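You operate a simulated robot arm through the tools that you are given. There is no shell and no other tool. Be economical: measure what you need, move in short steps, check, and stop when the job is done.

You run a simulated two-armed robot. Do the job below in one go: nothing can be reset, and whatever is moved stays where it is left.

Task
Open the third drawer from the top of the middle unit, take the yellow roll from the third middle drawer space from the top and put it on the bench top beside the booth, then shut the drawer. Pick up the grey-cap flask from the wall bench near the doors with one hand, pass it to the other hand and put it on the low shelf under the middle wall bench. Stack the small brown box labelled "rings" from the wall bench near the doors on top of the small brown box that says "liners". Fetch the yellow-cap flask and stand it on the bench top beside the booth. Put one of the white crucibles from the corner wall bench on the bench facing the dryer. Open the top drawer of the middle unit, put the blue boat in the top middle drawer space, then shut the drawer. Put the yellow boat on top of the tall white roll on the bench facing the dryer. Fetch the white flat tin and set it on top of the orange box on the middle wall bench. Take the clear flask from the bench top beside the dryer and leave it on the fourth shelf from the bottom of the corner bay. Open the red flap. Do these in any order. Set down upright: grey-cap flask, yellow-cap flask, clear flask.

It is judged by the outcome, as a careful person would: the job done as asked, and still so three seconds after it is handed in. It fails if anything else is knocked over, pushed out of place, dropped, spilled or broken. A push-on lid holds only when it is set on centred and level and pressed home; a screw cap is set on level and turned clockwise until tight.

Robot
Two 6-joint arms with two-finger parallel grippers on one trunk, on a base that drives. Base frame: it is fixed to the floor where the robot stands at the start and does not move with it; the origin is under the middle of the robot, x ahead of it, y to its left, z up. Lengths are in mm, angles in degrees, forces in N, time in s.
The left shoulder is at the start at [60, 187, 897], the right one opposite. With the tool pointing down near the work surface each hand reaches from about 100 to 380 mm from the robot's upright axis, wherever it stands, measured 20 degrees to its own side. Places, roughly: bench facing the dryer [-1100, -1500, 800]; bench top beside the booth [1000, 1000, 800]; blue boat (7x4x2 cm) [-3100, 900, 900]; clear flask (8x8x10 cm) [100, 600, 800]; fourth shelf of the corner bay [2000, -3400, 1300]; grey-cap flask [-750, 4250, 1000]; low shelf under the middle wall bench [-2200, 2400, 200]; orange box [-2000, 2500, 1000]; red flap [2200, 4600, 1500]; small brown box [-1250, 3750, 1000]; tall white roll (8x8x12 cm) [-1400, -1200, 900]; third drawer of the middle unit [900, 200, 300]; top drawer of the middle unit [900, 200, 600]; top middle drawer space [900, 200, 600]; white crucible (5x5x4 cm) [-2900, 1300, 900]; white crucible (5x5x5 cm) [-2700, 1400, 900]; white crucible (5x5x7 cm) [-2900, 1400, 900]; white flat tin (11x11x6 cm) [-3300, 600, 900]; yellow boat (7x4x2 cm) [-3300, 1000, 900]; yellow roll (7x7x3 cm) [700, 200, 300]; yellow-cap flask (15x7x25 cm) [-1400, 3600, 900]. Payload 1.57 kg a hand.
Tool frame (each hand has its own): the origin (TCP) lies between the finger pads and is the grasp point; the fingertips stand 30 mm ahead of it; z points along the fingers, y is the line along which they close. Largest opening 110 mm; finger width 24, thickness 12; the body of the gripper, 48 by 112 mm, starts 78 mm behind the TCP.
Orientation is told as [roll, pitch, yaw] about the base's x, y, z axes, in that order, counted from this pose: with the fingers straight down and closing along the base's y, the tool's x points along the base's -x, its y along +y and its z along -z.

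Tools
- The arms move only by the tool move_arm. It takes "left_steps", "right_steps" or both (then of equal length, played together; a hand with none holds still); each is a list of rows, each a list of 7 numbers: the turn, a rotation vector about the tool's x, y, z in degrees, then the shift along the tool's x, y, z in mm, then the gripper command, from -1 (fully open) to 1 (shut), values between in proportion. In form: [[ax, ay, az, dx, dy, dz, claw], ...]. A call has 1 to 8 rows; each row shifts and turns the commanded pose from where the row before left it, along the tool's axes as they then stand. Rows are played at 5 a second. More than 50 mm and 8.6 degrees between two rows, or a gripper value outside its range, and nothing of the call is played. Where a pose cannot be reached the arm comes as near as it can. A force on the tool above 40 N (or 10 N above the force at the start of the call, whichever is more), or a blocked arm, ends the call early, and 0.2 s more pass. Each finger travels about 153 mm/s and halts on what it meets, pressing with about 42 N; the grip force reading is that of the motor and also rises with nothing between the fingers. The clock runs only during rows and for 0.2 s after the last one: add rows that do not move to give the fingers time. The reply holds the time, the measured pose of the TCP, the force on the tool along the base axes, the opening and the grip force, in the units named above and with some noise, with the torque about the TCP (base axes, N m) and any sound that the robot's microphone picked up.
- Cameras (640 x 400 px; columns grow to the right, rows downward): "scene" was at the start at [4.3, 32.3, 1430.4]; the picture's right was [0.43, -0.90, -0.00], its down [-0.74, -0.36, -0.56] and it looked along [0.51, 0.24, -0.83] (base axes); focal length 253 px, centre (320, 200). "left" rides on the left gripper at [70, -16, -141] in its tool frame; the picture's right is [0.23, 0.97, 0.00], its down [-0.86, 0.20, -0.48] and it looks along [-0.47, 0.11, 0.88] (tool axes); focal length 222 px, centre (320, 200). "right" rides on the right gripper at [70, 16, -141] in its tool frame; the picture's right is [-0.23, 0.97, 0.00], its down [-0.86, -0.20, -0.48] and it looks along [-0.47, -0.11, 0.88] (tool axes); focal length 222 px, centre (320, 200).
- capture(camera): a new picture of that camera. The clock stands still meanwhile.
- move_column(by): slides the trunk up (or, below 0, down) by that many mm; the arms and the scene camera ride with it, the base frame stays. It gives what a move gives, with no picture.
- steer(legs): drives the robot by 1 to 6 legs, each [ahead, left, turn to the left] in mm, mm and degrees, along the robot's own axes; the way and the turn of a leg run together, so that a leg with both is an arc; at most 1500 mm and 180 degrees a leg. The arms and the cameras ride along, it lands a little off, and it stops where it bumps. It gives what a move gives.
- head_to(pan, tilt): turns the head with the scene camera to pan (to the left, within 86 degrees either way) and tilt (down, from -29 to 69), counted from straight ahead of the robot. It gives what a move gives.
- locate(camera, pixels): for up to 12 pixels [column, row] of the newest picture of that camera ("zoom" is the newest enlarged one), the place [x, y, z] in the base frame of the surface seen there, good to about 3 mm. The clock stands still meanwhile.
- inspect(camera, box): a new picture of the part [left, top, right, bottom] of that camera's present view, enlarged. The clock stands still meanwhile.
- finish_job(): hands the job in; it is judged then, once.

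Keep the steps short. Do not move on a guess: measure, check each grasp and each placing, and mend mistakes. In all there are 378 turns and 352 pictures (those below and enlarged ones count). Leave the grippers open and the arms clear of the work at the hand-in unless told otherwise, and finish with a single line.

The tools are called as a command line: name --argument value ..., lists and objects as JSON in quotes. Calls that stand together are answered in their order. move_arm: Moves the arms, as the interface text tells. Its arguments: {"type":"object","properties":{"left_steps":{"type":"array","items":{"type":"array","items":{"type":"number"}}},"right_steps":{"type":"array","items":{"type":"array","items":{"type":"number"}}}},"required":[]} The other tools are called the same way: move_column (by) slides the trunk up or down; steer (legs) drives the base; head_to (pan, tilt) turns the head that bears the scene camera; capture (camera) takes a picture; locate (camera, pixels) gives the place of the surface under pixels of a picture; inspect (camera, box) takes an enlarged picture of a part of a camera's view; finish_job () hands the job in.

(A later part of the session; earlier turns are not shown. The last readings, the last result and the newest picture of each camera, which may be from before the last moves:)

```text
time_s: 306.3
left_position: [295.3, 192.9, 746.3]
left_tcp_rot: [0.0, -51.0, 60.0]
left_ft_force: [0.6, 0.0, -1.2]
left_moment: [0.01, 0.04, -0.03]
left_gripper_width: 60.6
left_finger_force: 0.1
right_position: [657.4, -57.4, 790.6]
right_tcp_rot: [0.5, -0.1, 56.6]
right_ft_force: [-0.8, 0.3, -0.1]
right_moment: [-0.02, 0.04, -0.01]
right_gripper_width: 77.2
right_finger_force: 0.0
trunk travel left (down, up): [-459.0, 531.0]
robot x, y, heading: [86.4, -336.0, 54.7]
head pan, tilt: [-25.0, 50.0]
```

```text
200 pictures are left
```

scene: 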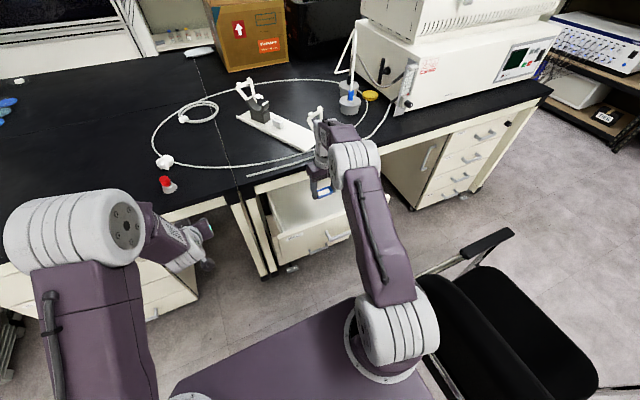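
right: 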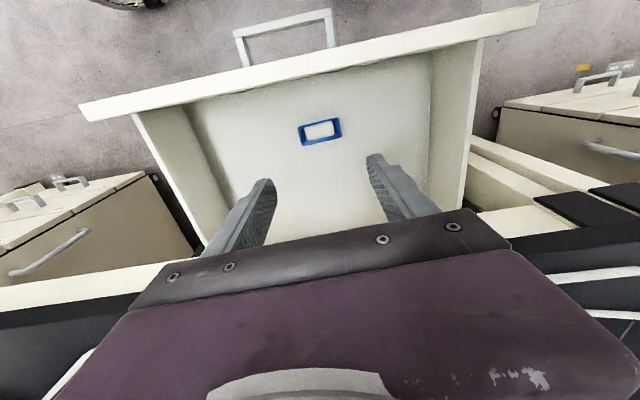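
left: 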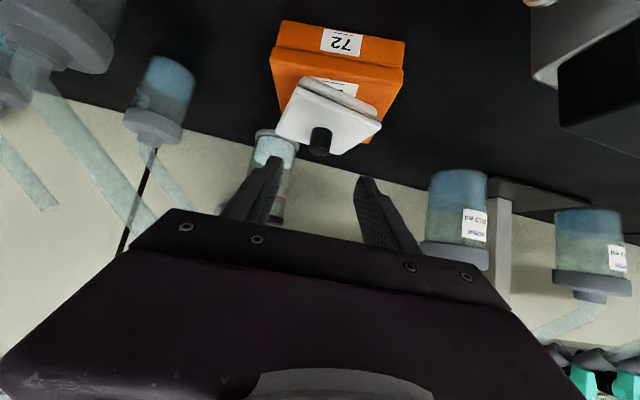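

steer --legs '[[-210, 0, 0], [0, 90, 0]]'

move_arm --right_steps '[[0, -8.5, 0, 0, 0, 0, 0.5], [0, -8.5, 0, 0, 0, 0, 1], [0, -8.5, 0, 0, 0, 0, 1], [0, -8.5, 0, 0, 0, 0, 1], [0, -8.5, 0, 0, 0, 0, 1], [0, -8.5, 0, 0, 0, 0, 1]]'

move_column --by -150

capture --camera "scene"

capture --camera "right"

```text
time_s: 308.6
left_position: [104.2, 78.2, 745.1]
left_tcp_rot: [-0.1, -51.0, 60.2]
left_ft_force: [0.0, 0.6, 0.1]
left_moment: [-0.02, -0.02, -0.04]
left_gripper_width: 60.4
left_finger_force: 0.0
right_position: [464.6, -171.8, 791.0]
right_tcp_rot: [0.6, 0.0, 56.7]
right_ft_force: [-0.2, -0.1, -0.2]
right_moment: [-0.05, 0.0, -0.03]
right_gripper_width: 77.3
right_finger_force: 0.0
trunk travel left (down, up): [-459.0, 531.0]
robot x, y, heading: [-103.1, -447.1, 54.4]
head pan, tilt: [-25.0, 50.0]
```

```text
time_s: 310.0
left_position: [103.6, 77.7, 746.9]
left_tcp_rot: [0.1, -51.0, 60.1]
left_ft_force: [-0.3, -0.1, 1.4]
left_moment: [0.01, -0.01, 0.02]
left_gripper_width: 60.2
left_finger_force: 0.1
right_position: [464.0, -172.8, 790.4]
right_tcp_rot: [0.5, -51.0, 56.1]
right_ft_force: [0.8, 0.1, 0.7]
right_moment: [0.0, 0.06, 0.06]
right_gripper_width: 0.1
right_finger_force: 21.6
trunk travel left (down, up): [-459.0, 531.0]
robot x, y, heading: [-106.0, -448.4, 54.4]
head pan, tilt: [-25.0, 50.0]
```

```text
time_s: 311.7
left_position: [103.2, 77.5, 595.4]
left_tcp_rot: [0.0, -50.9, 60.1]
left_ft_force: [-0.4, 0.0, 0.8]
left_moment: [0.0, -0.01, 0.0]
left_gripper_width: 60.5
left_finger_force: 0.1
right_position: [465.5, -171.6, 641.2]
right_tcp_rot: [0.8, -51.1, 55.9]
right_ft_force: [0.7, 0.6, -0.3]
right_moment: [-0.04, -0.02, -0.01]
right_gripper_width: 0.1
right_finger_force: 21.4
trunk travel left (down, up): [-309.0, 681.0]
robot x, y, heading: [-103.1, -445.4, 54.6]
head pan, tilt: [-25.0, 50.0]
```

```text
199 pictures are left
```

scene: 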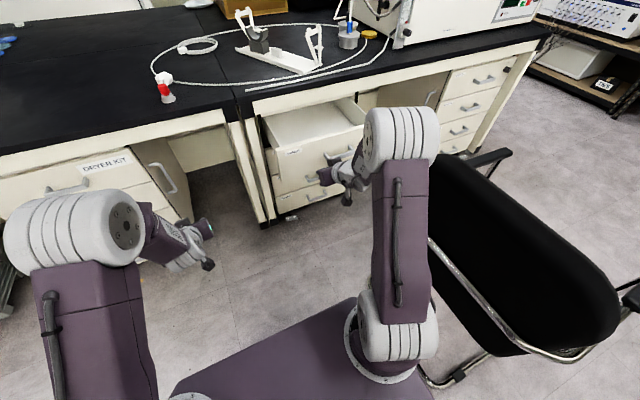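

```text
198 pictures are left
```

right: 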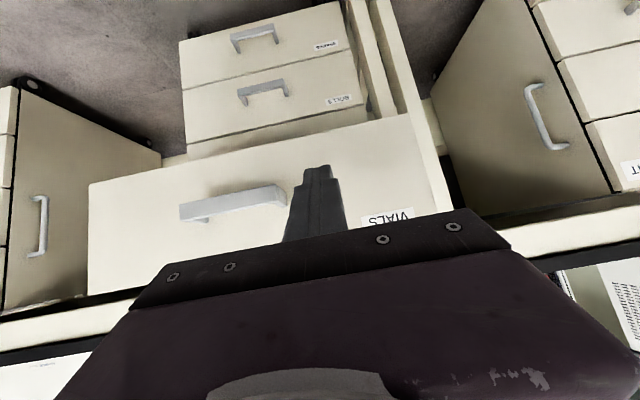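

steer --legs '[[270, 0, 0]]'

capture --camera "right"

```text
time_s: 313.7
left_position: [260.8, 302.1, 595.0]
left_tcp_rot: [-0.1, -51.0, 60.3]
left_ft_force: [-0.6, -0.2, 0.3]
left_moment: [-0.01, -0.01, 0.03]
left_gripper_width: 60.7
left_finger_force: 0.1
right_position: [622.9, 53.5, 640.6]
right_tcp_rot: [0.8, -51.1, 56.0]
right_ft_force: [0.4, 0.7, 0.3]
right_moment: [-0.01, 0.02, -0.02]
right_gripper_width: 0.1
right_finger_force: 21.3
trunk travel left (down, up): [-309.0, 681.0]
robot x, y, heading: [53.3, -221.5, 54.6]
head pan, tilt: [-25.0, 50.0]
```

```text
197 pictures are left
```

right: 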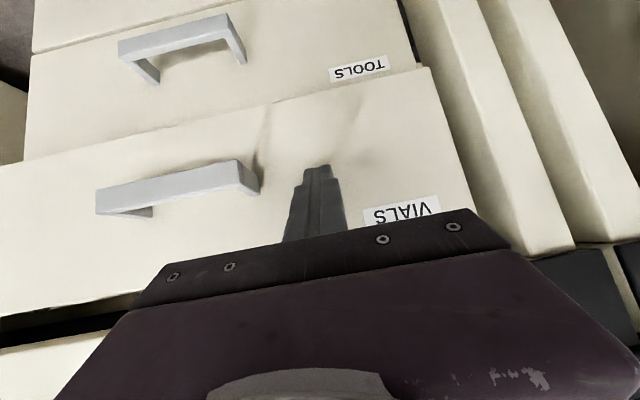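

move_arm --right_steps '[[0, 0, 0, -7.5, 0, 9.3, 1], [0, 0, 0, -7.5, 0, 9.3, 1], [0, 0, 0, -3.8, 0, 4.7, 1], [0, 0, 0, -3.8, 0, 4.7, 1]]'

capture --camera "right"

```text
time_s: 314.5
left_position: [260.5, 299.7, 598.0]
left_tcp_rot: [-0.1, -51.2, 60.2]
left_ft_force: [-1.0, -0.7, -0.1]
left_moment: [-0.01, 0.01, 0.0]
left_gripper_width: 60.5
left_finger_force: 0.1
right_position: [634.9, 70.6, 638.3]
right_tcp_rot: [0.8, -50.4, 56.1]
right_ft_force: [-12.0, -14.6, 5.6]
right_moment: [-0.07, -0.06, 0.0]
right_gripper_width: 0.0
right_finger_force: 21.4
trunk travel left (down, up): [-309.0, 681.0]
robot x, y, heading: [54.9, -224.3, 54.6]
head pan, tilt: [-25.0, 50.0]
stopped in row 4 (right hand): the force on the tool passed its limit at 47 N (the readings are from after the stop); the commanded pose is now the measured one
```

```text
196 pictures are left
```

right: 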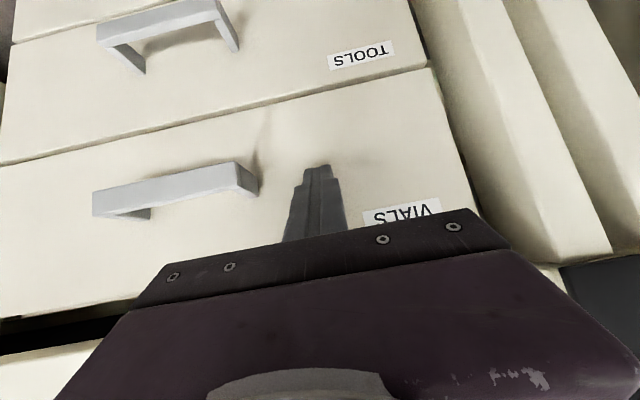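

steer --legs '[[-220, 0, 0], [0, -105, -0.4]]'

move_arm --right_steps '[[0, 0, 8.3, 0, 0, 0, 0.6], [0, 0, 8.3, 0, 0, 0, 0.38], [0, 0, 8.3, 0, 0, 0, 0.38], [0, 0, 8.3, 0, 0, 0, 0.38], [0, 0, 8.3, 0, 0, 0, 0.38], [0, 0, 8.3, 0, 0, 0, 0.38]]'

move_arm --right_steps '[[0, 0, 8.3, 0, 0, 0, 0.38], [0, 0, 8.3, 0, 0, 0, 0.38], [0, 0, 8.3, 0, 0, 0, 0.38], [0, 0, 8.3, 0, 0, 0, 0.38], [0, 0, 7, 0, 0, 0, 0.38]]'

move_column --by -270

capture --camera "right"

capture --camera "scene"

```text
time_s: 316.9
left_position: [222.6, 60.8, 596.5]
left_tcp_rot: [0.2, -51.0, 59.7]
left_ft_force: [0.5, -0.1, -0.2]
left_moment: [0.0, 0.02, 0.02]
left_gripper_width: 60.5
left_finger_force: 0.0
right_position: [595.9, -171.1, 637.9]
right_tcp_rot: [1.0, -50.4, 55.5]
right_ft_force: [-0.7, -0.3, -0.4]
right_moment: [0.0, 0.0, 0.01]
right_gripper_width: 0.0
right_finger_force: 20.8
trunk travel left (down, up): [-309.0, 681.0]
robot x, y, heading: [8.0, -465.6, 54.3]
head pan, tilt: [-25.0, 50.0]
```

```text
time_s: 318.4
left_position: [222.1, 60.1, 595.9]
left_tcp_rot: [-0.1, -50.9, 59.7]
left_ft_force: [0.0, 0.3, 0.1]
left_moment: [-0.02, 0.01, -0.01]
left_gripper_width: 60.6
left_finger_force: 0.0
right_position: [595.4, -170.5, 637.9]
right_tcp_rot: [43.2, -29.2, -5.8]
right_ft_force: [0.6, 0.2, -0.9]
right_moment: [-0.01, -0.02, -0.02]
right_gripper_width: 34.1
right_finger_force: 0.0
trunk travel left (down, up): [-309.0, 681.0]
robot x, y, heading: [15.5, -467.4, 54.4]
head pan, tilt: [-25.0, 50.0]
```

```text
time_s: 319.6
left_position: [223.5, 59.5, 595.3]
left_tcp_rot: [0.0, -51.0, 59.8]
left_ft_force: [0.5, 0.8, 0.0]
left_moment: [0.01, -0.01, 0.03]
left_gripper_width: 60.8
left_finger_force: 0.1
right_position: [595.7, -170.5, 638.3]
right_tcp_rot: [50.4, 0.7, -33.9]
right_ft_force: [-1.2, -0.2, 0.3]
right_moment: [0.02, 0.0, 0.01]
right_gripper_width: 34.1
right_finger_force: 0.1
trunk travel left (down, up): [-309.0, 681.0]
robot x, y, heading: [9.2, -460.8, 54.2]
head pan, tilt: [-25.0, 50.0]
```

```text
time_s: 322.3
left_position: [221.8, 59.6, 325.6]
left_tcp_rot: [0.0, -51.0, 59.7]
left_ft_force: [-0.3, 0.0, 0.5]
left_moment: [0.02, -0.02, 0.01]
left_gripper_width: 60.7
left_finger_force: 0.1
right_position: [595.6, -171.3, 367.5]
right_tcp_rot: [50.4, 0.6, -33.8]
right_ft_force: [0.1, 0.0, -0.2]
right_moment: [-0.02, 0.01, 0.02]
right_gripper_width: 34.1
right_finger_force: 0.2
trunk travel left (down, up): [-39.0, 951.0]
robot x, y, heading: [12.9, -461.2, 54.3]
head pan, tilt: [-25.0, 50.0]
```

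```text
195 pictures are left
```

right: 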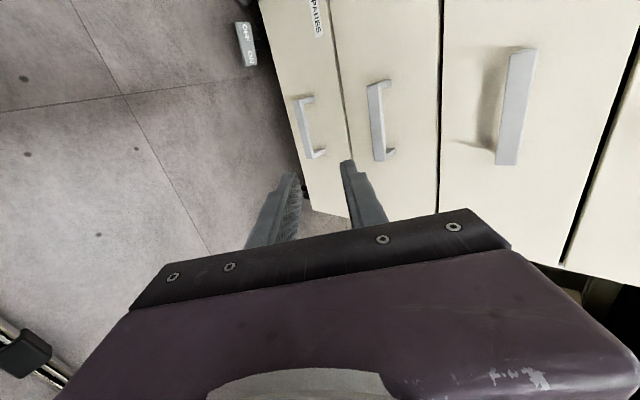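

```text
194 pictures are left
```

scene: 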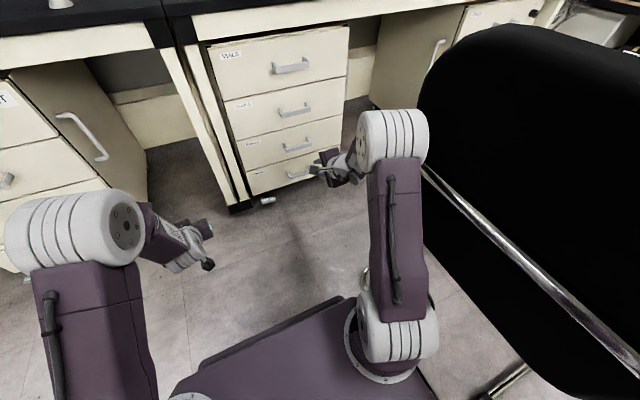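

locate --camera "right" --pixels '[[374, 95], [378, 125], [380, 152], [515, 100], [300, 110]]'

```text
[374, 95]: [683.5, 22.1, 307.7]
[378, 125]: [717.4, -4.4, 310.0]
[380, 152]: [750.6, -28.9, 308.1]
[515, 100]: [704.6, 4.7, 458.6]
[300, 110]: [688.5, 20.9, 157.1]
```

move_arm --right_steps '[[0, 0, 0, -2, 22.4, 31, 0.38], [0, 0, 0, -2, 22.4, 31, 0.38], [0, 0, 0, -2, 22.4, 31, 0.38], [0, 0, 0, -2, 22.4, 31, 0.38]]'

capture --camera "right"

```text
time_s: 323.3
left_position: [221.9, 60.8, 326.1]
left_tcp_rot: [0.0, -51.0, 59.7]
left_ft_force: [-0.3, 0.1, -0.2]
left_moment: [0.01, 0.01, -0.01]
left_gripper_width: 60.3
left_finger_force: 0.1
right_position: [687.4, -47.0, 357.2]
right_tcp_rot: [50.4, 0.6, -33.8]
right_ft_force: [-0.1, 0.0, 1.3]
right_moment: [-0.01, 0.01, 0.01]
right_gripper_width: 34.1
right_finger_force: 0.2
trunk travel left (down, up): [-39.0, 951.0]
robot x, y, heading: [13.8, -462.8, 54.1]
head pan, tilt: [-25.0, 50.0]
```

```text
193 pictures are left
```

right: 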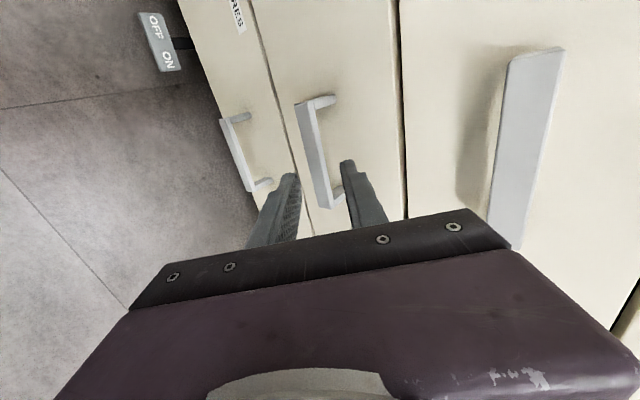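

move_arm --right_steps '[[0, 0, 0, 0, -5, 20, 0.38], [0, 0, 0, 0, 0, 20, 0.38], [0, 0, 0, 0, 0, 19, 0.38]]'

capture --camera "right"

```text
time_s: 324.1
left_position: [222.8, 60.5, 325.7]
left_tcp_rot: [0.0, -51.1, 59.7]
left_ft_force: [-0.9, -0.2, 0.8]
left_moment: [-0.03, -0.02, 0.0]
left_gripper_width: 60.4
left_finger_force: 0.0
right_position: [709.4, -16.7, 315.1]
right_tcp_rot: [50.3, 0.4, -33.9]
right_ft_force: [-0.1, -0.8, 0.7]
right_moment: [-0.01, 0.04, 0.01]
right_gripper_width: 34.0
right_finger_force: 0.1
right hand out of reach, approached as far as the arm can: row 3
trunk travel left (down, up): [-39.0, 951.0]
robot x, y, heading: [11.5, -459.9, 54.4]
head pan, tilt: [-25.0, 50.0]
```

```text
192 pictures are left
```

right: 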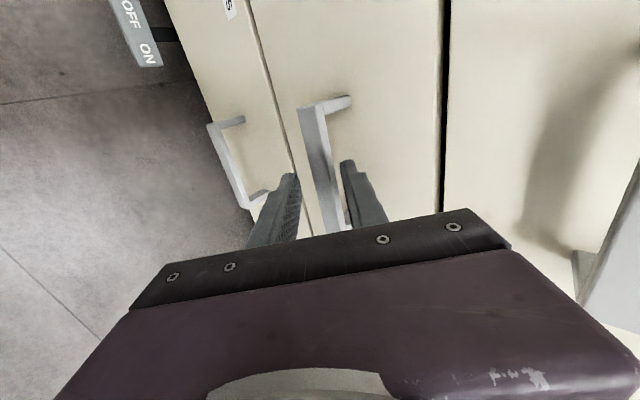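

move_arm --right_steps '[[0, 0, 0, 0, 0, 0, 0.7], [0, 0, 0, 0, 0, 0, 1], [0, 0, 0, 0, 0, 0, 1]]'

steer --legs '[[-60, 0, 0]]'

capture --camera "right"

```text
time_s: 324.9
left_position: [222.6, 60.5, 327.3]
left_tcp_rot: [-0.1, -51.1, 59.9]
left_ft_force: [0.1, -0.1, -0.2]
left_moment: [0.0, 0.0, -0.03]
left_gripper_width: 60.2
left_finger_force: 0.0
right_position: [708.9, -16.2, 319.2]
right_tcp_rot: [50.6, 0.5, -34.0]
right_ft_force: [3.4, 5.4, 9.3]
right_moment: [0.35, 0.43, -0.77]
right_gripper_width: 20.3
right_finger_force: 34.2
trunk travel left (down, up): [-39.0, 951.0]
robot x, y, heading: [13.8, -462.5, 54.3]
head pan, tilt: [-25.0, 50.0]
```

```text
time_s: 325.9
left_position: [187.0, 12.1, 326.7]
left_tcp_rot: [0.0, -51.1, 59.8]
left_ft_force: [0.3, 0.2, 0.8]
left_moment: [-0.01, 0.01, 0.0]
left_gripper_width: 60.4
left_finger_force: 0.1
right_position: [673.6, -65.3, 319.8]
right_tcp_rot: [50.6, 0.6, -33.8]
right_ft_force: [4.5, -2.4, 12.4]
right_moment: [0.48, 0.64, -0.4]
right_gripper_width: 20.7
right_finger_force: 33.6
trunk travel left (down, up): [-39.0, 951.0]
robot x, y, heading: [-25.6, -512.4, 54.2]
head pan, tilt: [-25.0, 50.0]
```

```text
191 pictures are left
```

right: 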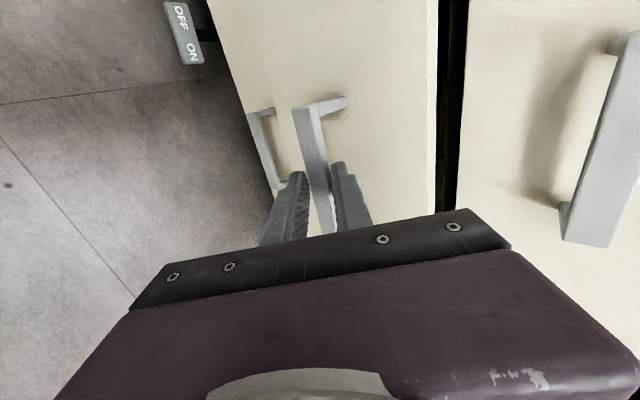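

steer --legs '[[-200, 5, 0]]'

move_arm --right_steps '[[0, 0, 0, 0, 0, 0, 0.3], [0, 0, 0, 0, 0, 0, 0.3], [0, 0, 0, 0, 0, -30, 0.3], [0, 0, 0, 0, 0, -40, 0.3], [0, 0, 0, 0, 0, -45, 0], [0, 0, 0, 0, 0, -45, -0.9]]'

move_column --by 350

head_to --pan -20 --tilt 50

capture --camera "scene"

```text
time_s: 327.5
left_position: [65.4, -151.1, 327.0]
left_tcp_rot: [-0.1, -51.1, 59.5]
left_ft_force: [0.1, -0.1, -0.1]
left_moment: [0.01, -0.01, -0.02]
left_gripper_width: 60.4
left_finger_force: 0.0
right_position: [555.3, -227.6, 318.7]
right_tcp_rot: [50.5, 0.6, -34.1]
right_ft_force: [15.7, -13.7, 8.0]
right_moment: [0.1, 0.27, -1.03]
right_gripper_width: 20.5
right_finger_force: 34.7
trunk travel left (down, up): [-39.0, 951.0]
robot x, y, heading: [-143.2, -674.8, 54.3]
head pan, tilt: [-25.0, 50.0]
```

```text
time_s: 328.9
left_position: [65.8, -150.3, 324.7]
left_tcp_rot: [0.0, -50.9, 59.8]
left_ft_force: [0.3, 1.1, -0.1]
left_moment: [-0.01, -0.01, 0.03]
left_gripper_width: 60.4
left_finger_force: 0.1
right_position: [485.0, -329.4, 418.3]
right_tcp_rot: [50.4, 0.4, -34.0]
right_ft_force: [-0.7, 1.0, -0.3]
right_moment: [0.02, 0.0, 0.02]
right_gripper_width: 104.4
right_finger_force: 0.0
trunk travel left (down, up): [-39.0, 951.0]
robot x, y, heading: [-144.9, -672.5, 54.0]
head pan, tilt: [-25.0, 50.0]
```

```text
time_s: 332.3
left_position: [65.0, -149.1, 675.3]
left_tcp_rot: [0.0, -51.0, 59.6]
left_ft_force: [-0.3, 0.2, 0.1]
left_moment: [0.01, -0.01, -0.01]
left_gripper_width: 60.6
left_finger_force: 0.0
right_position: [486.5, -331.5, 770.4]
right_tcp_rot: [50.6, 0.4, -34.1]
right_ft_force: [-0.1, -0.5, -0.2]
right_moment: [-0.02, -0.01, 0.03]
right_gripper_width: 104.5
right_finger_force: 0.0
trunk travel left (down, up): [-389.0, 601.0]
robot x, y, heading: [-144.3, -671.8, 54.1]
head pan, tilt: [-25.0, 50.0]
```

```text
time_s: 333.0
left_position: [66.3, -149.8, 677.0]
left_tcp_rot: [0.0, -51.0, 59.6]
left_ft_force: [0.9, -0.2, -0.1]
left_moment: [-0.01, 0.01, 0.02]
left_gripper_width: 60.8
left_finger_force: 0.1
right_position: [487.6, -330.9, 770.2]
right_tcp_rot: [50.6, 0.4, -34.1]
right_ft_force: [0.8, 1.1, 0.2]
right_moment: [0.0, -0.03, 0.0]
right_gripper_width: 104.8
right_finger_force: 0.1
trunk travel left (down, up): [-389.0, 601.0]
robot x, y, heading: [-144.0, -675.5, 54.1]
head pan, tilt: [-20.0, 50.0]
```

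```text
190 pictures are left
```

scene: 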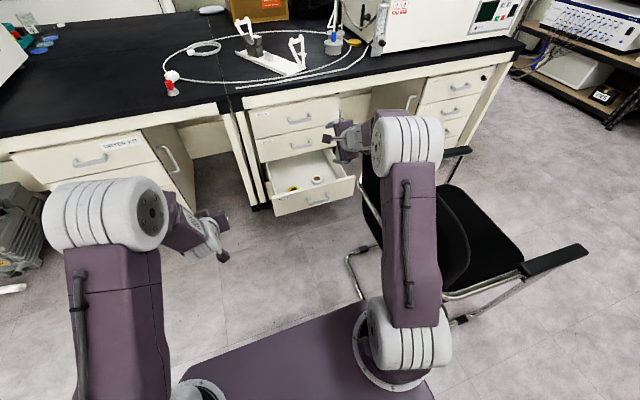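

inspect --camera "scene" --box '[250, 120, 370, 220]'

```text
4.00 times, centred on (310, 170) of scene
```

zoom: 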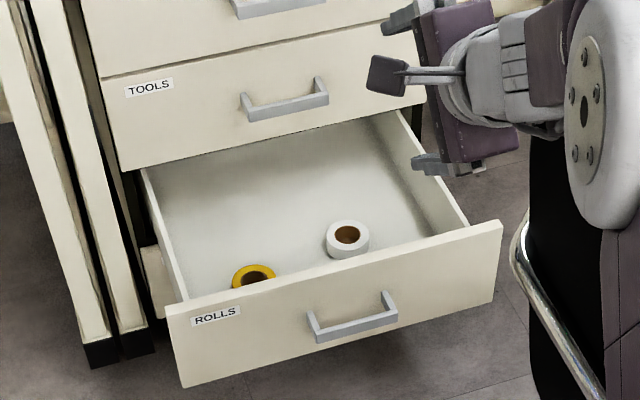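

locate --camera "zoom" --pixels '[[238, 278], [270, 272], [255, 268], [245, 283], [347, 228], [300, 220], [250, 240], [330, 280], [345, 310]]'

```text
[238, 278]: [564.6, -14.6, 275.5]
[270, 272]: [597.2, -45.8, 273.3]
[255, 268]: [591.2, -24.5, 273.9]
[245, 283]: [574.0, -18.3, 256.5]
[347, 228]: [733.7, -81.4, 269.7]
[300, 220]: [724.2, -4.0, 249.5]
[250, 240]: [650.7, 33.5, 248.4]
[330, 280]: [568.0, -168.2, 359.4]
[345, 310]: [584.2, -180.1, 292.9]
```

move_arm --right_steps '[[3.25, 3.25, -6.98, 0, 0, 0, -0.6], [3.25, 3.25, -6.98, 0, 0, 0, -0.6], [3.25, 3.25, -6.98, 0, 0, 0, -0.6], [3.25, 3.25, -6.98, 0, 0, 0, -0.6], [3.25, 3.25, -6.98, 0, 0, 0, -0.6], [3.25, 3.25, -6.98, 0, 0, 0, -0.6]]'

move_arm --right_steps '[[3.25, 3.25, -6.98, 0, 0, 0, -0.6], [3.25, 3.25, -6.98, 0, 0, 0, -0.6], [3.25, 3.25, -6.98, 0, 0, 0, -0.6], [3.25, 3.25, -6.98, 0, 0, 0, -0.6], [3.25, 3.25, -6.98, 0, 0, 0, -0.6], [3.25, 3.25, -6.98, 0, 0, 0, -0.6]]'

capture --camera "right"

```text
time_s: 334.4
left_position: [65.9, -149.9, 675.6]
left_tcp_rot: [0.0, -51.0, 59.6]
left_ft_force: [0.8, -0.6, 0.7]
left_moment: [-0.02, 0.01, 0.01]
left_gripper_width: 60.3
left_finger_force: 0.0
right_position: [487.2, -331.6, 769.7]
right_tcp_rot: [25.5, -10.6, 10.8]
right_ft_force: [-0.2, 0.0, 0.8]
right_moment: [0.01, 0.03, -0.06]
right_gripper_width: 88.2
right_finger_force: 0.1
trunk travel left (down, up): [-389.0, 601.0]
robot x, y, heading: [-146.3, -672.4, 54.3]
head pan, tilt: [-20.0, 50.0]
```

```text
time_s: 335.8
left_position: [66.4, -149.9, 678.1]
left_tcp_rot: [-0.1, -51.0, 59.7]
left_ft_force: [-0.1, -0.7, 0.3]
left_moment: [0.01, 0.02, 0.01]
left_gripper_width: 60.7
left_finger_force: 0.1
right_position: [434.5, -383.7, 757.0]
right_tcp_rot: [1.5, -1.7, 53.6]
right_ft_force: [-0.4, 0.2, 0.2]
right_moment: [0.0, 0.02, 0.04]
right_gripper_width: 88.2
right_finger_force: 0.0
right hand out of reach, approached as far as the arm can: row 1, 2, 3, 4, 5, 6
trunk travel left (down, up): [-389.0, 601.0]
robot x, y, heading: [-145.5, -677.7, 54.0]
head pan, tilt: [-20.0, 50.0]
```

```text
188 pictures are left
```

right: 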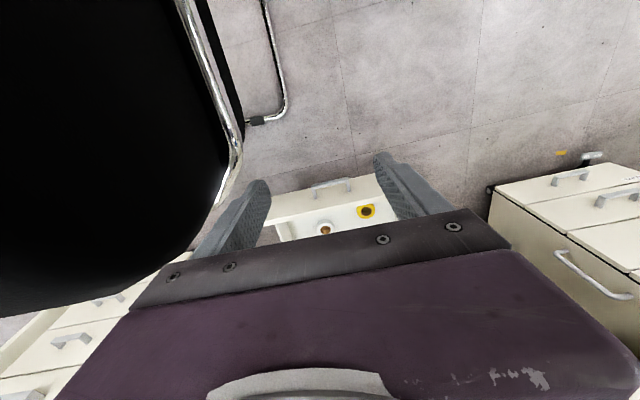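

steer --legs '[[20, 90, 0], [320, 0, 0]]'

capture --camera "right"

```text
time_s: 338.6
left_position: [193.6, 180.2, 674.9]
left_tcp_rot: [0.1, -50.9, 59.6]
left_ft_force: [0.4, 0.3, -0.6]
left_moment: [0.01, -0.02, 0.0]
left_gripper_width: 60.6
left_finger_force: 0.1
right_position: [560.5, -51.3, 757.0]
right_tcp_rot: [1.5, -1.7, 53.4]
right_ft_force: [0.5, 0.2, 0.5]
right_moment: [0.01, 0.0, -0.01]
right_gripper_width: 88.2
right_finger_force: 0.1
trunk travel left (down, up): [-389.0, 601.0]
robot x, y, heading: [-17.3, -341.6, 53.7]
head pan, tilt: [-20.0, 50.0]
```

```text
187 pictures are left
```

right: 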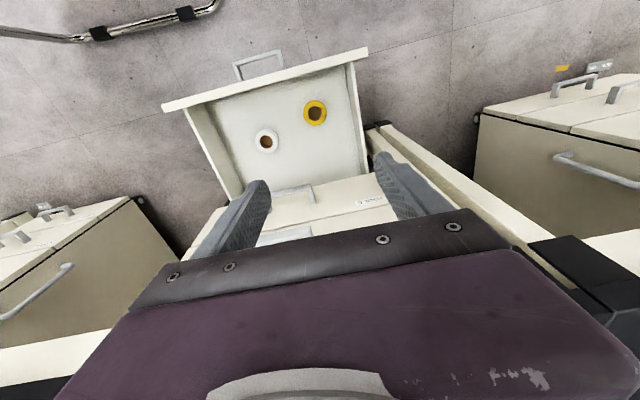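

inspect --camera "right" --box '[280, 80, 370, 150]'

```text
5.71 times, centred on (325, 115) of right
```

zoom: 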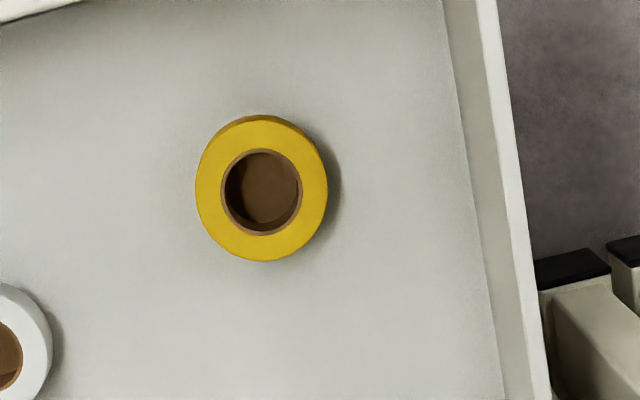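

locate --camera "zoom" --pixels '[[200, 190], [322, 188], [262, 122], [262, 257], [440, 190], [262, 190]]'

```text
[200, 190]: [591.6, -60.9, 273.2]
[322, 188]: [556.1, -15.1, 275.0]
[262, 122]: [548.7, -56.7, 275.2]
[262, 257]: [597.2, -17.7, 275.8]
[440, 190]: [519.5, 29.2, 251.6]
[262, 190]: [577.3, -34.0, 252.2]
```

move_arm --right_steps '[[0, 0, 0, -18.7, -2, 0, -0.6]]'

move_column --by -300

capture --camera "right"

capture --camera "scene"

```text
time_s: 339.0
left_position: [193.1, 180.0, 676.0]
left_tcp_rot: [0.1, -51.0, 59.5]
left_ft_force: [0.8, -0.7, -0.5]
left_moment: [0.03, -0.02, -0.04]
left_gripper_width: 60.7
left_finger_force: 0.1
right_position: [560.9, -51.9, 756.3]
right_tcp_rot: [1.4, -1.7, 53.5]
right_ft_force: [-0.2, -0.8, 0.7]
right_moment: [-0.01, 0.02, -0.02]
right_gripper_width: 87.9
right_finger_force: 0.1
right hand out of reach, approached as far as the arm can: row 1
trunk travel left (down, up): [-389.0, 601.0]
robot x, y, heading: [-20.1, -347.5, 54.4]
head pan, tilt: [-20.0, 50.0]
```

```text
time_s: 342.0
left_position: [192.0, 180.2, 376.0]
left_tcp_rot: [0.1, -51.1, 59.6]
left_ft_force: [0.0, -0.1, 0.7]
left_moment: [0.0, 0.02, 0.01]
left_gripper_width: 60.4
left_finger_force: 0.1
right_position: [559.5, -52.3, 457.3]
right_tcp_rot: [1.5, -1.6, 53.5]
right_ft_force: [0.0, -0.4, -0.6]
right_moment: [0.01, -0.01, -0.02]
right_gripper_width: 88.0
right_finger_force: 0.1
trunk travel left (down, up): [-89.0, 901.0]
robot x, y, heading: [-23.6, -345.3, 54.0]
head pan, tilt: [-20.0, 50.0]
```

```text
185 pictures are left
```

right: 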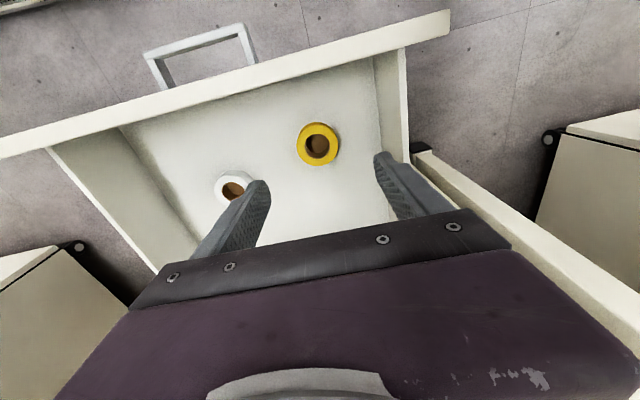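

```text
184 pictures are left
```

scene: 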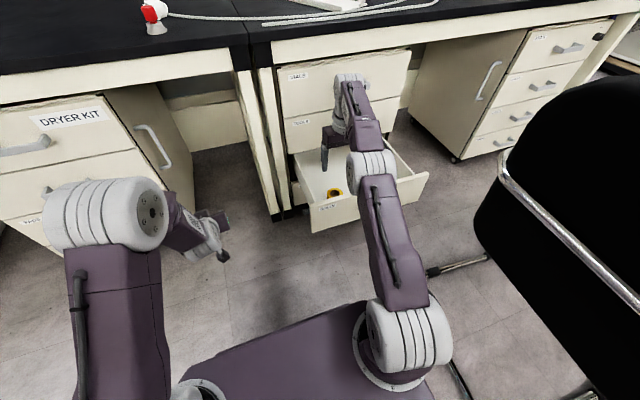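

move_arm --right_steps '[[0, 0, 0, 42, 0, 0, -0.6], [0, 0, 0, 42, 0, 0, -0.6]]'

steer --legs '[[103, 0, 0]]'

capture --camera "right"

```text
time_s: 342.6
left_position: [192.9, 179.3, 376.7]
left_tcp_rot: [0.1, -51.0, 59.7]
left_ft_force: [0.1, -0.5, 0.0]
left_moment: [0.02, -0.01, 0.0]
left_gripper_width: 60.6
left_finger_force: 0.1
right_position: [508.5, -119.6, 456.6]
right_tcp_rot: [1.5, -1.9, 53.5]
right_ft_force: [0.1, -0.3, -0.4]
right_moment: [0.02, 0.0, 0.01]
right_gripper_width: 87.8
right_finger_force: 0.0
trunk travel left (down, up): [-89.0, 901.0]
robot x, y, heading: [-19.2, -348.0, 54.4]
head pan, tilt: [-20.0, 50.0]
```

```text
time_s: 343.8
left_position: [252.3, 263.4, 376.3]
left_tcp_rot: [-0.1, -50.9, 59.8]
left_ft_force: [-1.1, -0.6, -0.5]
left_moment: [-0.02, -0.03, -0.02]
left_gripper_width: 60.5
left_finger_force: 0.0
right_position: [568.6, -35.9, 455.7]
right_tcp_rot: [1.5, -1.8, 53.6]
right_ft_force: [0.2, 0.3, -0.4]
right_moment: [-0.03, 0.01, 0.02]
right_gripper_width: 87.6
right_finger_force: 0.1
trunk travel left (down, up): [-89.0, 901.0]
robot x, y, heading: [40.8, -259.2, 54.0]
head pan, tilt: [-20.0, 50.0]
```

```text
183 pictures are left
```

right: 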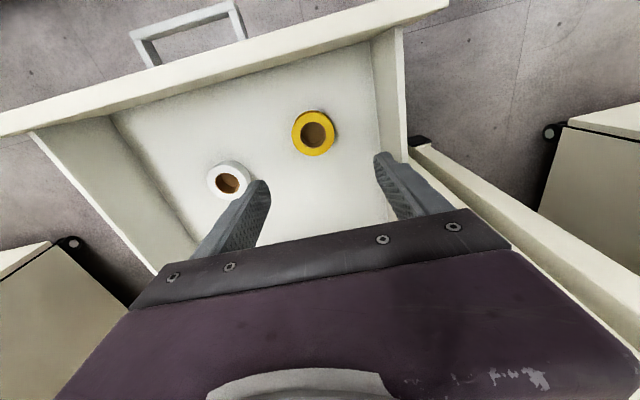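

move_column --by -85

move_arm --right_steps '[[0, 0, 0, -1.6, -4.8, 30, -0.6], [0, 0, 0, 0, 0, 30, -0.6]]'

capture --camera "right"

```text
time_s: 345.0
left_position: [252.1, 262.5, 290.9]
left_tcp_rot: [0.0, -51.0, 59.7]
left_ft_force: [-0.2, 1.1, 0.0]
left_moment: [0.04, 0.0, 0.0]
left_gripper_width: 60.4
left_finger_force: 0.0
right_position: [568.6, -36.4, 370.5]
right_tcp_rot: [1.5, -1.7, 53.6]
right_ft_force: [0.3, 0.9, -0.3]
right_moment: [0.02, -0.02, 0.02]
right_gripper_width: 88.0
right_finger_force: 0.0
trunk travel left (down, up): [-4.0, 986.0]
robot x, y, heading: [38.8, -261.4, 54.0]
head pan, tilt: [-20.0, 50.0]
```

```text
time_s: 345.6
left_position: [251.8, 261.1, 291.9]
left_tcp_rot: [0.0, -51.0, 59.7]
left_ft_force: [0.1, -0.5, 0.0]
left_moment: [0.02, 0.04, 0.0]
left_gripper_width: 60.8
left_finger_force: 0.1
right_position: [573.2, -36.5, 310.8]
right_tcp_rot: [1.6, -1.9, 53.6]
right_ft_force: [0.1, -0.8, 0.3]
right_moment: [-0.01, 0.0, -0.03]
right_gripper_width: 88.4
right_finger_force: 0.1
trunk travel left (down, up): [-4.0, 986.0]
robot x, y, heading: [39.1, -261.8, 54.0]
head pan, tilt: [-20.0, 50.0]
```

```text
182 pictures are left
```

right: 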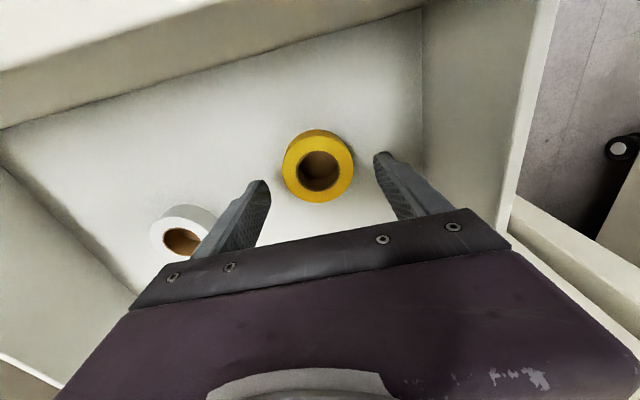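

move_arm --right_steps '[[0, 0, 0, 2, 0, 15, -0.6], [0, 0, 0, 2, 0, 13, -0.6], [0, 0, 0, 0, 0, 0, -0.1], [0, 0, 0, 0, 0, 0, 0.5], [0, 0, 0, 0, 0, 0, 1], [0, 0, 0, 0, 0, 0, 1], [0, 0, 0, 0, 0, -20, 1], [0, 0, 0, 0, 0, -30, 1]]'

capture --camera "right"

```text
time_s: 347.4
left_position: [251.6, 263.5, 291.8]
left_tcp_rot: [0.0, -51.0, 59.7]
left_ft_force: [-0.5, -0.2, 0.0]
left_moment: [0.0, 0.06, 0.05]
left_gripper_width: 60.6
left_finger_force: 0.1
right_position: [570.6, -41.5, 333.2]
right_tcp_rot: [1.4, -1.7, 53.5]
right_ft_force: [0.2, -0.8, -0.3]
right_moment: [0.01, 0.02, -0.01]
right_gripper_width: 60.7
right_finger_force: 42.3
trunk travel left (down, up): [-4.0, 986.0]
robot x, y, heading: [41.9, -261.0, 54.1]
head pan, tilt: [-20.0, 50.0]
```

```text
181 pictures are left
```

right: 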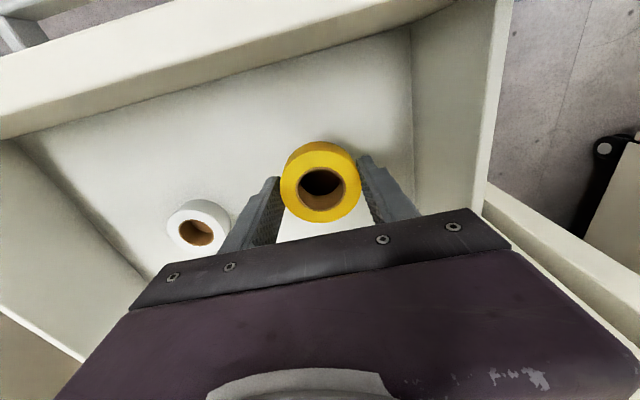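

move_column --by 150

steer --legs '[[-230, 0, 0]]'

move_arm --left_steps '[[0, 0, 0, 0, -45, 0, 1], [0, 0, 0, 0, -45, 0, 1], [0, 0, 0, 0, -45, 0, 1], [0, 0, 0, 0, -45, 0, 1], [0, 0, 0, 0, -45, 0, 1], [0, 0, 0, 0, -45, 0, 1]]' --right_steps '[[0, 0, 0, 0, 0, -35, 1], [0, 0, 0, 0, 0, -35, 1], [0, 0, 0, 20, -30, -25, 1], [0, 0, 0, 20, -30, -20, 1], [0, 0, 0, 20, -20, 0, 1], [0, 0, 0, 0, 0, 0, 1]]'

capture --camera "scene"

```text
time_s: 349.1
left_position: [251.8, 264.2, 441.4]
left_tcp_rot: [0.0, -51.0, 59.7]
left_ft_force: [-0.2, -0.3, 0.7]
left_moment: [0.01, 0.02, 0.03]
left_gripper_width: 60.6
left_finger_force: 0.1
right_position: [570.4, -42.1, 483.3]
right_tcp_rot: [1.5, -1.7, 53.7]
right_ft_force: [0.0, 0.0, -1.1]
right_moment: [0.0, 0.02, 0.03]
right_gripper_width: 60.4
right_finger_force: 42.0
trunk travel left (down, up): [-154.0, 836.0]
robot x, y, heading: [39.3, -266.5, 54.2]
head pan, tilt: [-20.0, 50.0]
```

```text
time_s: 350.9
left_position: [116.6, 75.1, 441.4]
left_tcp_rot: [-0.1, -51.0, 59.6]
left_ft_force: [-0.5, -0.3, -0.1]
left_moment: [0.03, 0.03, -0.03]
left_gripper_width: 60.6
left_finger_force: 0.0
right_position: [434.6, -230.6, 483.7]
right_tcp_rot: [1.5, -1.6, 53.5]
right_ft_force: [0.0, 0.0, -0.6]
right_moment: [0.02, 0.03, -0.01]
right_gripper_width: 60.2
right_finger_force: 41.7
trunk travel left (down, up): [-154.0, 836.0]
robot x, y, heading: [-97.1, -447.5, 54.2]
head pan, tilt: [-20.0, 50.0]
```

```text
time_s: 352.3
left_position: [350.2, -62.4, 443.5]
left_tcp_rot: [0.0, -51.0, 59.5]
left_ft_force: [0.4, 0.4, 0.2]
left_moment: [-0.02, 0.02, 0.0]
left_gripper_width: 0.2
left_finger_force: 21.6
right_position: [463.7, -330.6, 594.3]
right_tcp_rot: [1.7, -1.7, 53.4]
right_ft_force: [0.1, -0.3, -0.7]
right_moment: [0.02, -0.01, 0.0]
right_gripper_width: 60.2
right_finger_force: 41.9
trunk travel left (down, up): [-154.0, 836.0]
robot x, y, heading: [-99.0, -449.9, 54.1]
head pan, tilt: [-20.0, 50.0]
```

```text
180 pictures are left
```

scene: 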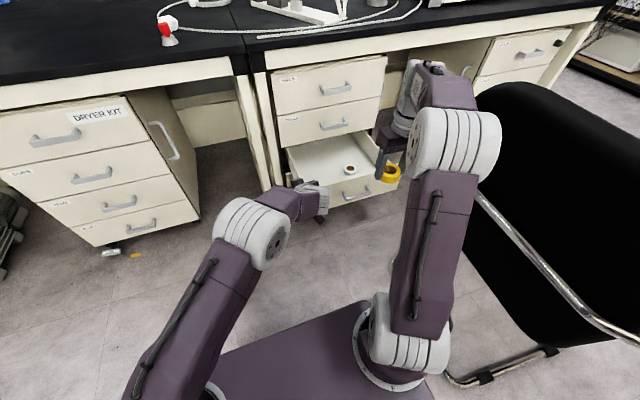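

move_arm --left_steps '[[0, 0, 0, 0, -20, 0, 1], [0, 0, 0, 0, -20, 0, 1], [0, 0, 0, 0, 0, 0, 1]]' --right_steps '[[0, 0, 0, 0, 35, 0, 1], [0, 0, 0, 0, 35, 0, 1], [0, 0, 0, 0, 35, 0, 1]]'

steer --legs '[[0, -105, 0]]'

move_column --by -125

capture --camera "scene"

capture --camera "left"

```text
time_s: 353.1
left_position: [384.3, -82.8, 442.3]
left_tcp_rot: [0.0, -51.0, 59.5]
left_ft_force: [0.1, 0.9, 0.0]
left_moment: [0.0, -0.02, 0.01]
left_gripper_width: 0.2
left_finger_force: 21.1
right_position: [378.6, -268.8, 597.7]
right_tcp_rot: [1.5, -1.6, 53.5]
right_ft_force: [0.3, 0.0, -0.5]
right_moment: [0.01, 0.02, -0.02]
right_gripper_width: 60.4
right_finger_force: 41.6
trunk travel left (down, up): [-154.0, 836.0]
robot x, y, heading: [-98.7, -451.8, 54.1]
head pan, tilt: [-20.0, 50.0]
```

```text
time_s: 354.2
left_position: [470.0, -144.5, 442.0]
left_tcp_rot: [0.0, -50.9, 59.7]
left_ft_force: [-1.5, -0.9, -0.1]
left_moment: [-0.01, 0.01, -0.02]
left_gripper_width: 0.0
left_finger_force: 21.2
right_position: [464.2, -330.5, 598.2]
right_tcp_rot: [1.5, -1.6, 53.5]
right_ft_force: [0.0, -0.2, -0.2]
right_moment: [-0.02, -0.03, 0.01]
right_gripper_width: 60.3
right_finger_force: 42.2
trunk travel left (down, up): [-154.0, 836.0]
robot x, y, heading: [-8.1, -516.1, 54.3]
head pan, tilt: [-20.0, 50.0]
```

```text
time_s: 355.8
left_position: [470.4, -144.5, 318.1]
left_tcp_rot: [0.0, -51.0, 59.7]
left_ft_force: [-0.7, -0.7, 0.8]
left_moment: [-0.01, -0.01, 0.01]
left_gripper_width: 0.0
left_finger_force: 20.9
right_position: [464.9, -329.1, 471.8]
right_tcp_rot: [1.4, -1.8, 53.6]
right_ft_force: [-0.1, 0.4, -0.6]
right_moment: [-0.01, -0.03, -0.01]
right_gripper_width: 60.1
right_finger_force: 42.1
trunk travel left (down, up): [-29.0, 961.0]
robot x, y, heading: [-7.4, -511.7, 54.1]
head pan, tilt: [-20.0, 50.0]
```

```text
179 pictures are left
```

scene: 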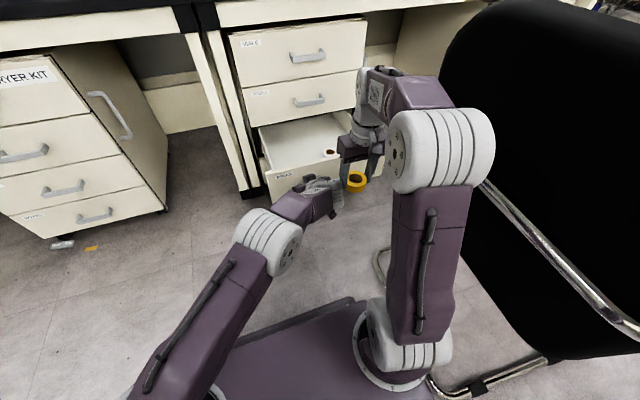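

```text
178 pictures are left
```

left: 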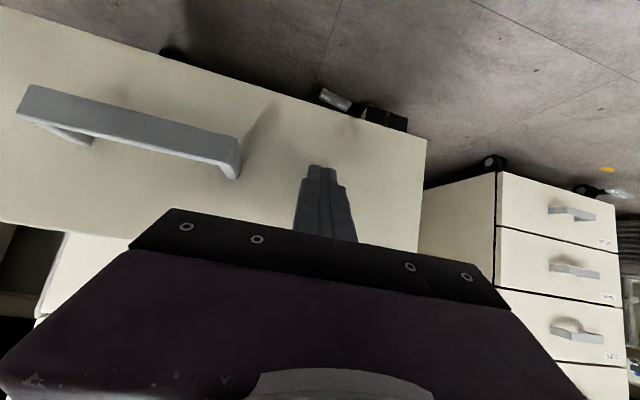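

steer --legs '[[250, 0, 0]]'

capture --camera "left"

```text
time_s: 357.6
left_position: [620.2, 58.9, 317.6]
left_tcp_rot: [0.0, -51.0, 59.4]
left_ft_force: [-0.3, 0.3, 0.6]
left_moment: [0.0, -0.01, -0.03]
left_gripper_width: 0.0
left_finger_force: 21.7
right_position: [614.8, -127.4, 473.4]
right_tcp_rot: [1.5, -1.7, 53.3]
right_ft_force: [-1.1, 0.4, -0.6]
right_moment: [-0.01, 0.01, 0.01]
right_gripper_width: 60.2
right_finger_force: 41.7
trunk travel left (down, up): [-29.0, 961.0]
robot x, y, heading: [140.7, -307.1, 54.0]
head pan, tilt: [-20.0, 50.0]
```

```text
177 pictures are left
```

left: 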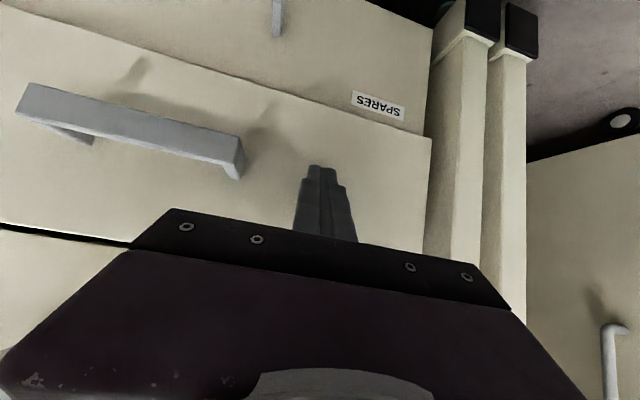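

move_arm --left_steps '[[0, 0, 0, -7.5, 0, 9.3, 1], [0, 0, 0, -7.5, 0, 9.3, 1], [0, 0, 0, -3.8, 0, 4.7, 1], [0, 0, 0, -3.8, 0, 4.7, 1]]'

capture --camera "left"

```text
time_s: 358.2
left_position: [631.1, 74.3, 317.3]
left_tcp_rot: [0.1, -50.6, 59.6]
left_ft_force: [-7.5, -5.4, 5.0]
left_moment: [0.05, -0.06, 0.04]
left_gripper_width: 0.0
left_finger_force: 21.4
right_position: [613.8, -128.0, 472.1]
right_tcp_rot: [1.5, -1.7, 53.4]
right_ft_force: [0.1, -0.1, -0.6]
right_moment: [0.01, -0.02, -0.04]
right_gripper_width: 60.4
right_finger_force: 42.0
trunk travel left (down, up): [-29.0, 961.0]
robot x, y, heading: [139.4, -307.7, 53.7]
head pan, tilt: [-20.0, 50.0]
stopped in row 3 (left hand): the force on the tool passed its limit at 51 N (the readings are from after the stop); the commanded pose is now the measured one
```

```text
176 pictures are left
```

left: 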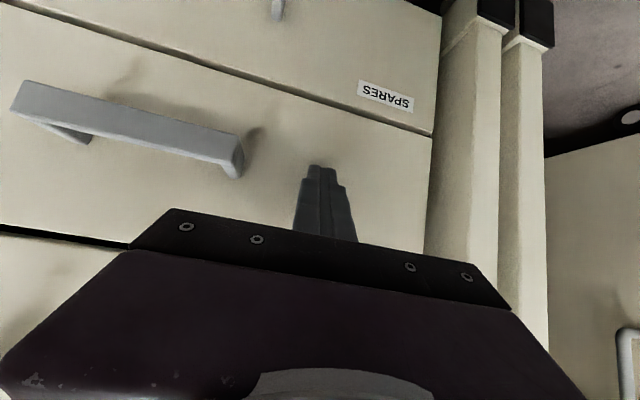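

steer --legs '[[-330, 0, 0], [0, 150, 0]]'

move_arm --left_steps '[[0, 0, 0, 0, 45, 0, 0.5], [0, 0, 0, 0, 45, 0, 0], [0, 0, 0, 0, 45, 0, -0.5], [0, 0, 0, 0, 45, 0, -1], [0, 0, 0, 0, 45, 0, -1], [0, 0, 0, 0, 45, 0, -1], [0, 0, 0, 0, 40, 0, -1]]'

move_column --by 400

move_column --by 200

head_to --pan -10 --tilt 25

capture --camera "scene"

```text
time_s: 361.4
left_position: [316.9, -99.9, 315.9]
left_tcp_rot: [0.2, -50.6, 59.7]
left_ft_force: [0.3, 0.5, 0.6]
left_moment: [0.0, 0.01, -0.01]
left_gripper_width: 0.0
left_finger_force: 21.8
right_position: [301.2, -301.3, 471.8]
right_tcp_rot: [1.5, -1.7, 53.6]
right_ft_force: [0.0, -1.0, -0.7]
right_moment: [0.0, 0.01, -0.01]
right_gripper_width: 60.3
right_finger_force: 42.2
trunk travel left (down, up): [-29.0, 961.0]
robot x, y, heading: [-174.2, -483.3, 54.1]
head pan, tilt: [-20.0, 50.0]
```

```text
time_s: 363.0
left_position: [49.2, 55.8, 316.5]
left_tcp_rot: [0.1, -50.7, 59.8]
left_ft_force: [-0.5, 0.4, -0.5]
left_moment: [0.0, -0.02, 0.0]
left_gripper_width: 109.7
left_finger_force: 0.1
right_position: [299.8, -301.6, 471.9]
right_tcp_rot: [1.5, -1.8, 53.6]
right_ft_force: [0.1, 0.3, -1.3]
right_moment: [0.0, -0.02, 0.03]
right_gripper_width: 60.2
right_finger_force: 42.2
trunk travel left (down, up): [-29.0, 961.0]
robot x, y, heading: [-173.1, -486.3, 54.0]
head pan, tilt: [-20.0, 50.0]
```

```text
time_s: 366.8
left_position: [50.4, 55.0, 716.6]
left_tcp_rot: [0.1, -50.6, 59.8]
left_ft_force: [-0.4, -0.2, -0.3]
left_moment: [0.03, 0.02, 0.02]
left_gripper_width: 110.1
left_finger_force: 0.1
right_position: [300.6, -301.7, 872.3]
right_tcp_rot: [1.5, -1.7, 53.6]
right_ft_force: [0.4, 0.5, -0.1]
right_moment: [0.01, 0.01, -0.02]
right_gripper_width: 60.3
right_finger_force: 41.8
trunk travel left (down, up): [-429.0, 561.0]
robot x, y, heading: [-172.6, -482.6, 54.1]
head pan, tilt: [-20.0, 50.0]
```

```text
time_s: 369.0
left_position: [51.3, 55.6, 916.6]
left_tcp_rot: [0.1, -50.6, 59.8]
left_ft_force: [0.4, 0.3, 0.0]
left_moment: [0.01, -0.04, -0.02]
left_gripper_width: 109.8
left_finger_force: 0.0
right_position: [301.0, -300.7, 1073.2]
right_tcp_rot: [1.5, -1.7, 53.7]
right_ft_force: [0.3, -0.3, -1.1]
right_moment: [0.01, -0.04, 0.03]
right_gripper_width: 60.3
right_finger_force: 42.4
trunk travel left (down, up): [-629.0, 361.0]
robot x, y, heading: [-173.8, -481.5, 53.9]
head pan, tilt: [-20.0, 50.0]
```

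```text
time_s: 369.9
left_position: [50.1, 56.2, 917.2]
left_tcp_rot: [0.0, -50.7, 59.7]
left_ft_force: [-0.7, 0.0, -0.4]
left_moment: [-0.02, -0.04, -0.02]
left_gripper_width: 110.0
left_finger_force: 0.1
right_position: [302.4, -301.3, 1072.8]
right_tcp_rot: [1.5, -1.7, 53.6]
right_ft_force: [0.0, 0.3, -0.5]
right_moment: [-0.03, -0.01, 0.03]
right_gripper_width: 60.1
right_finger_force: 41.6
trunk travel left (down, up): [-629.0, 361.0]
robot x, y, heading: [-175.3, -483.5, 54.5]
head pan, tilt: [-10.0, 25.0]
```

```text
175 pictures are left
```

scene: 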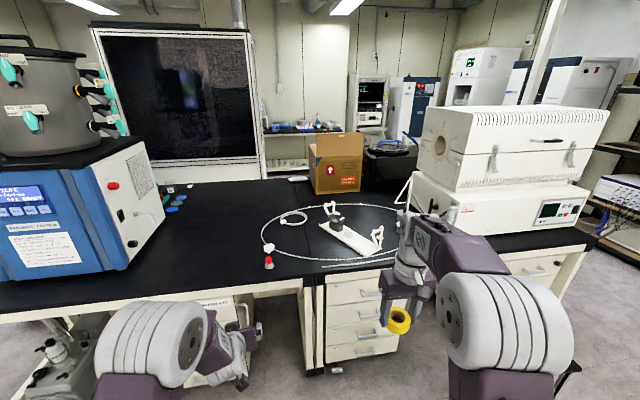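

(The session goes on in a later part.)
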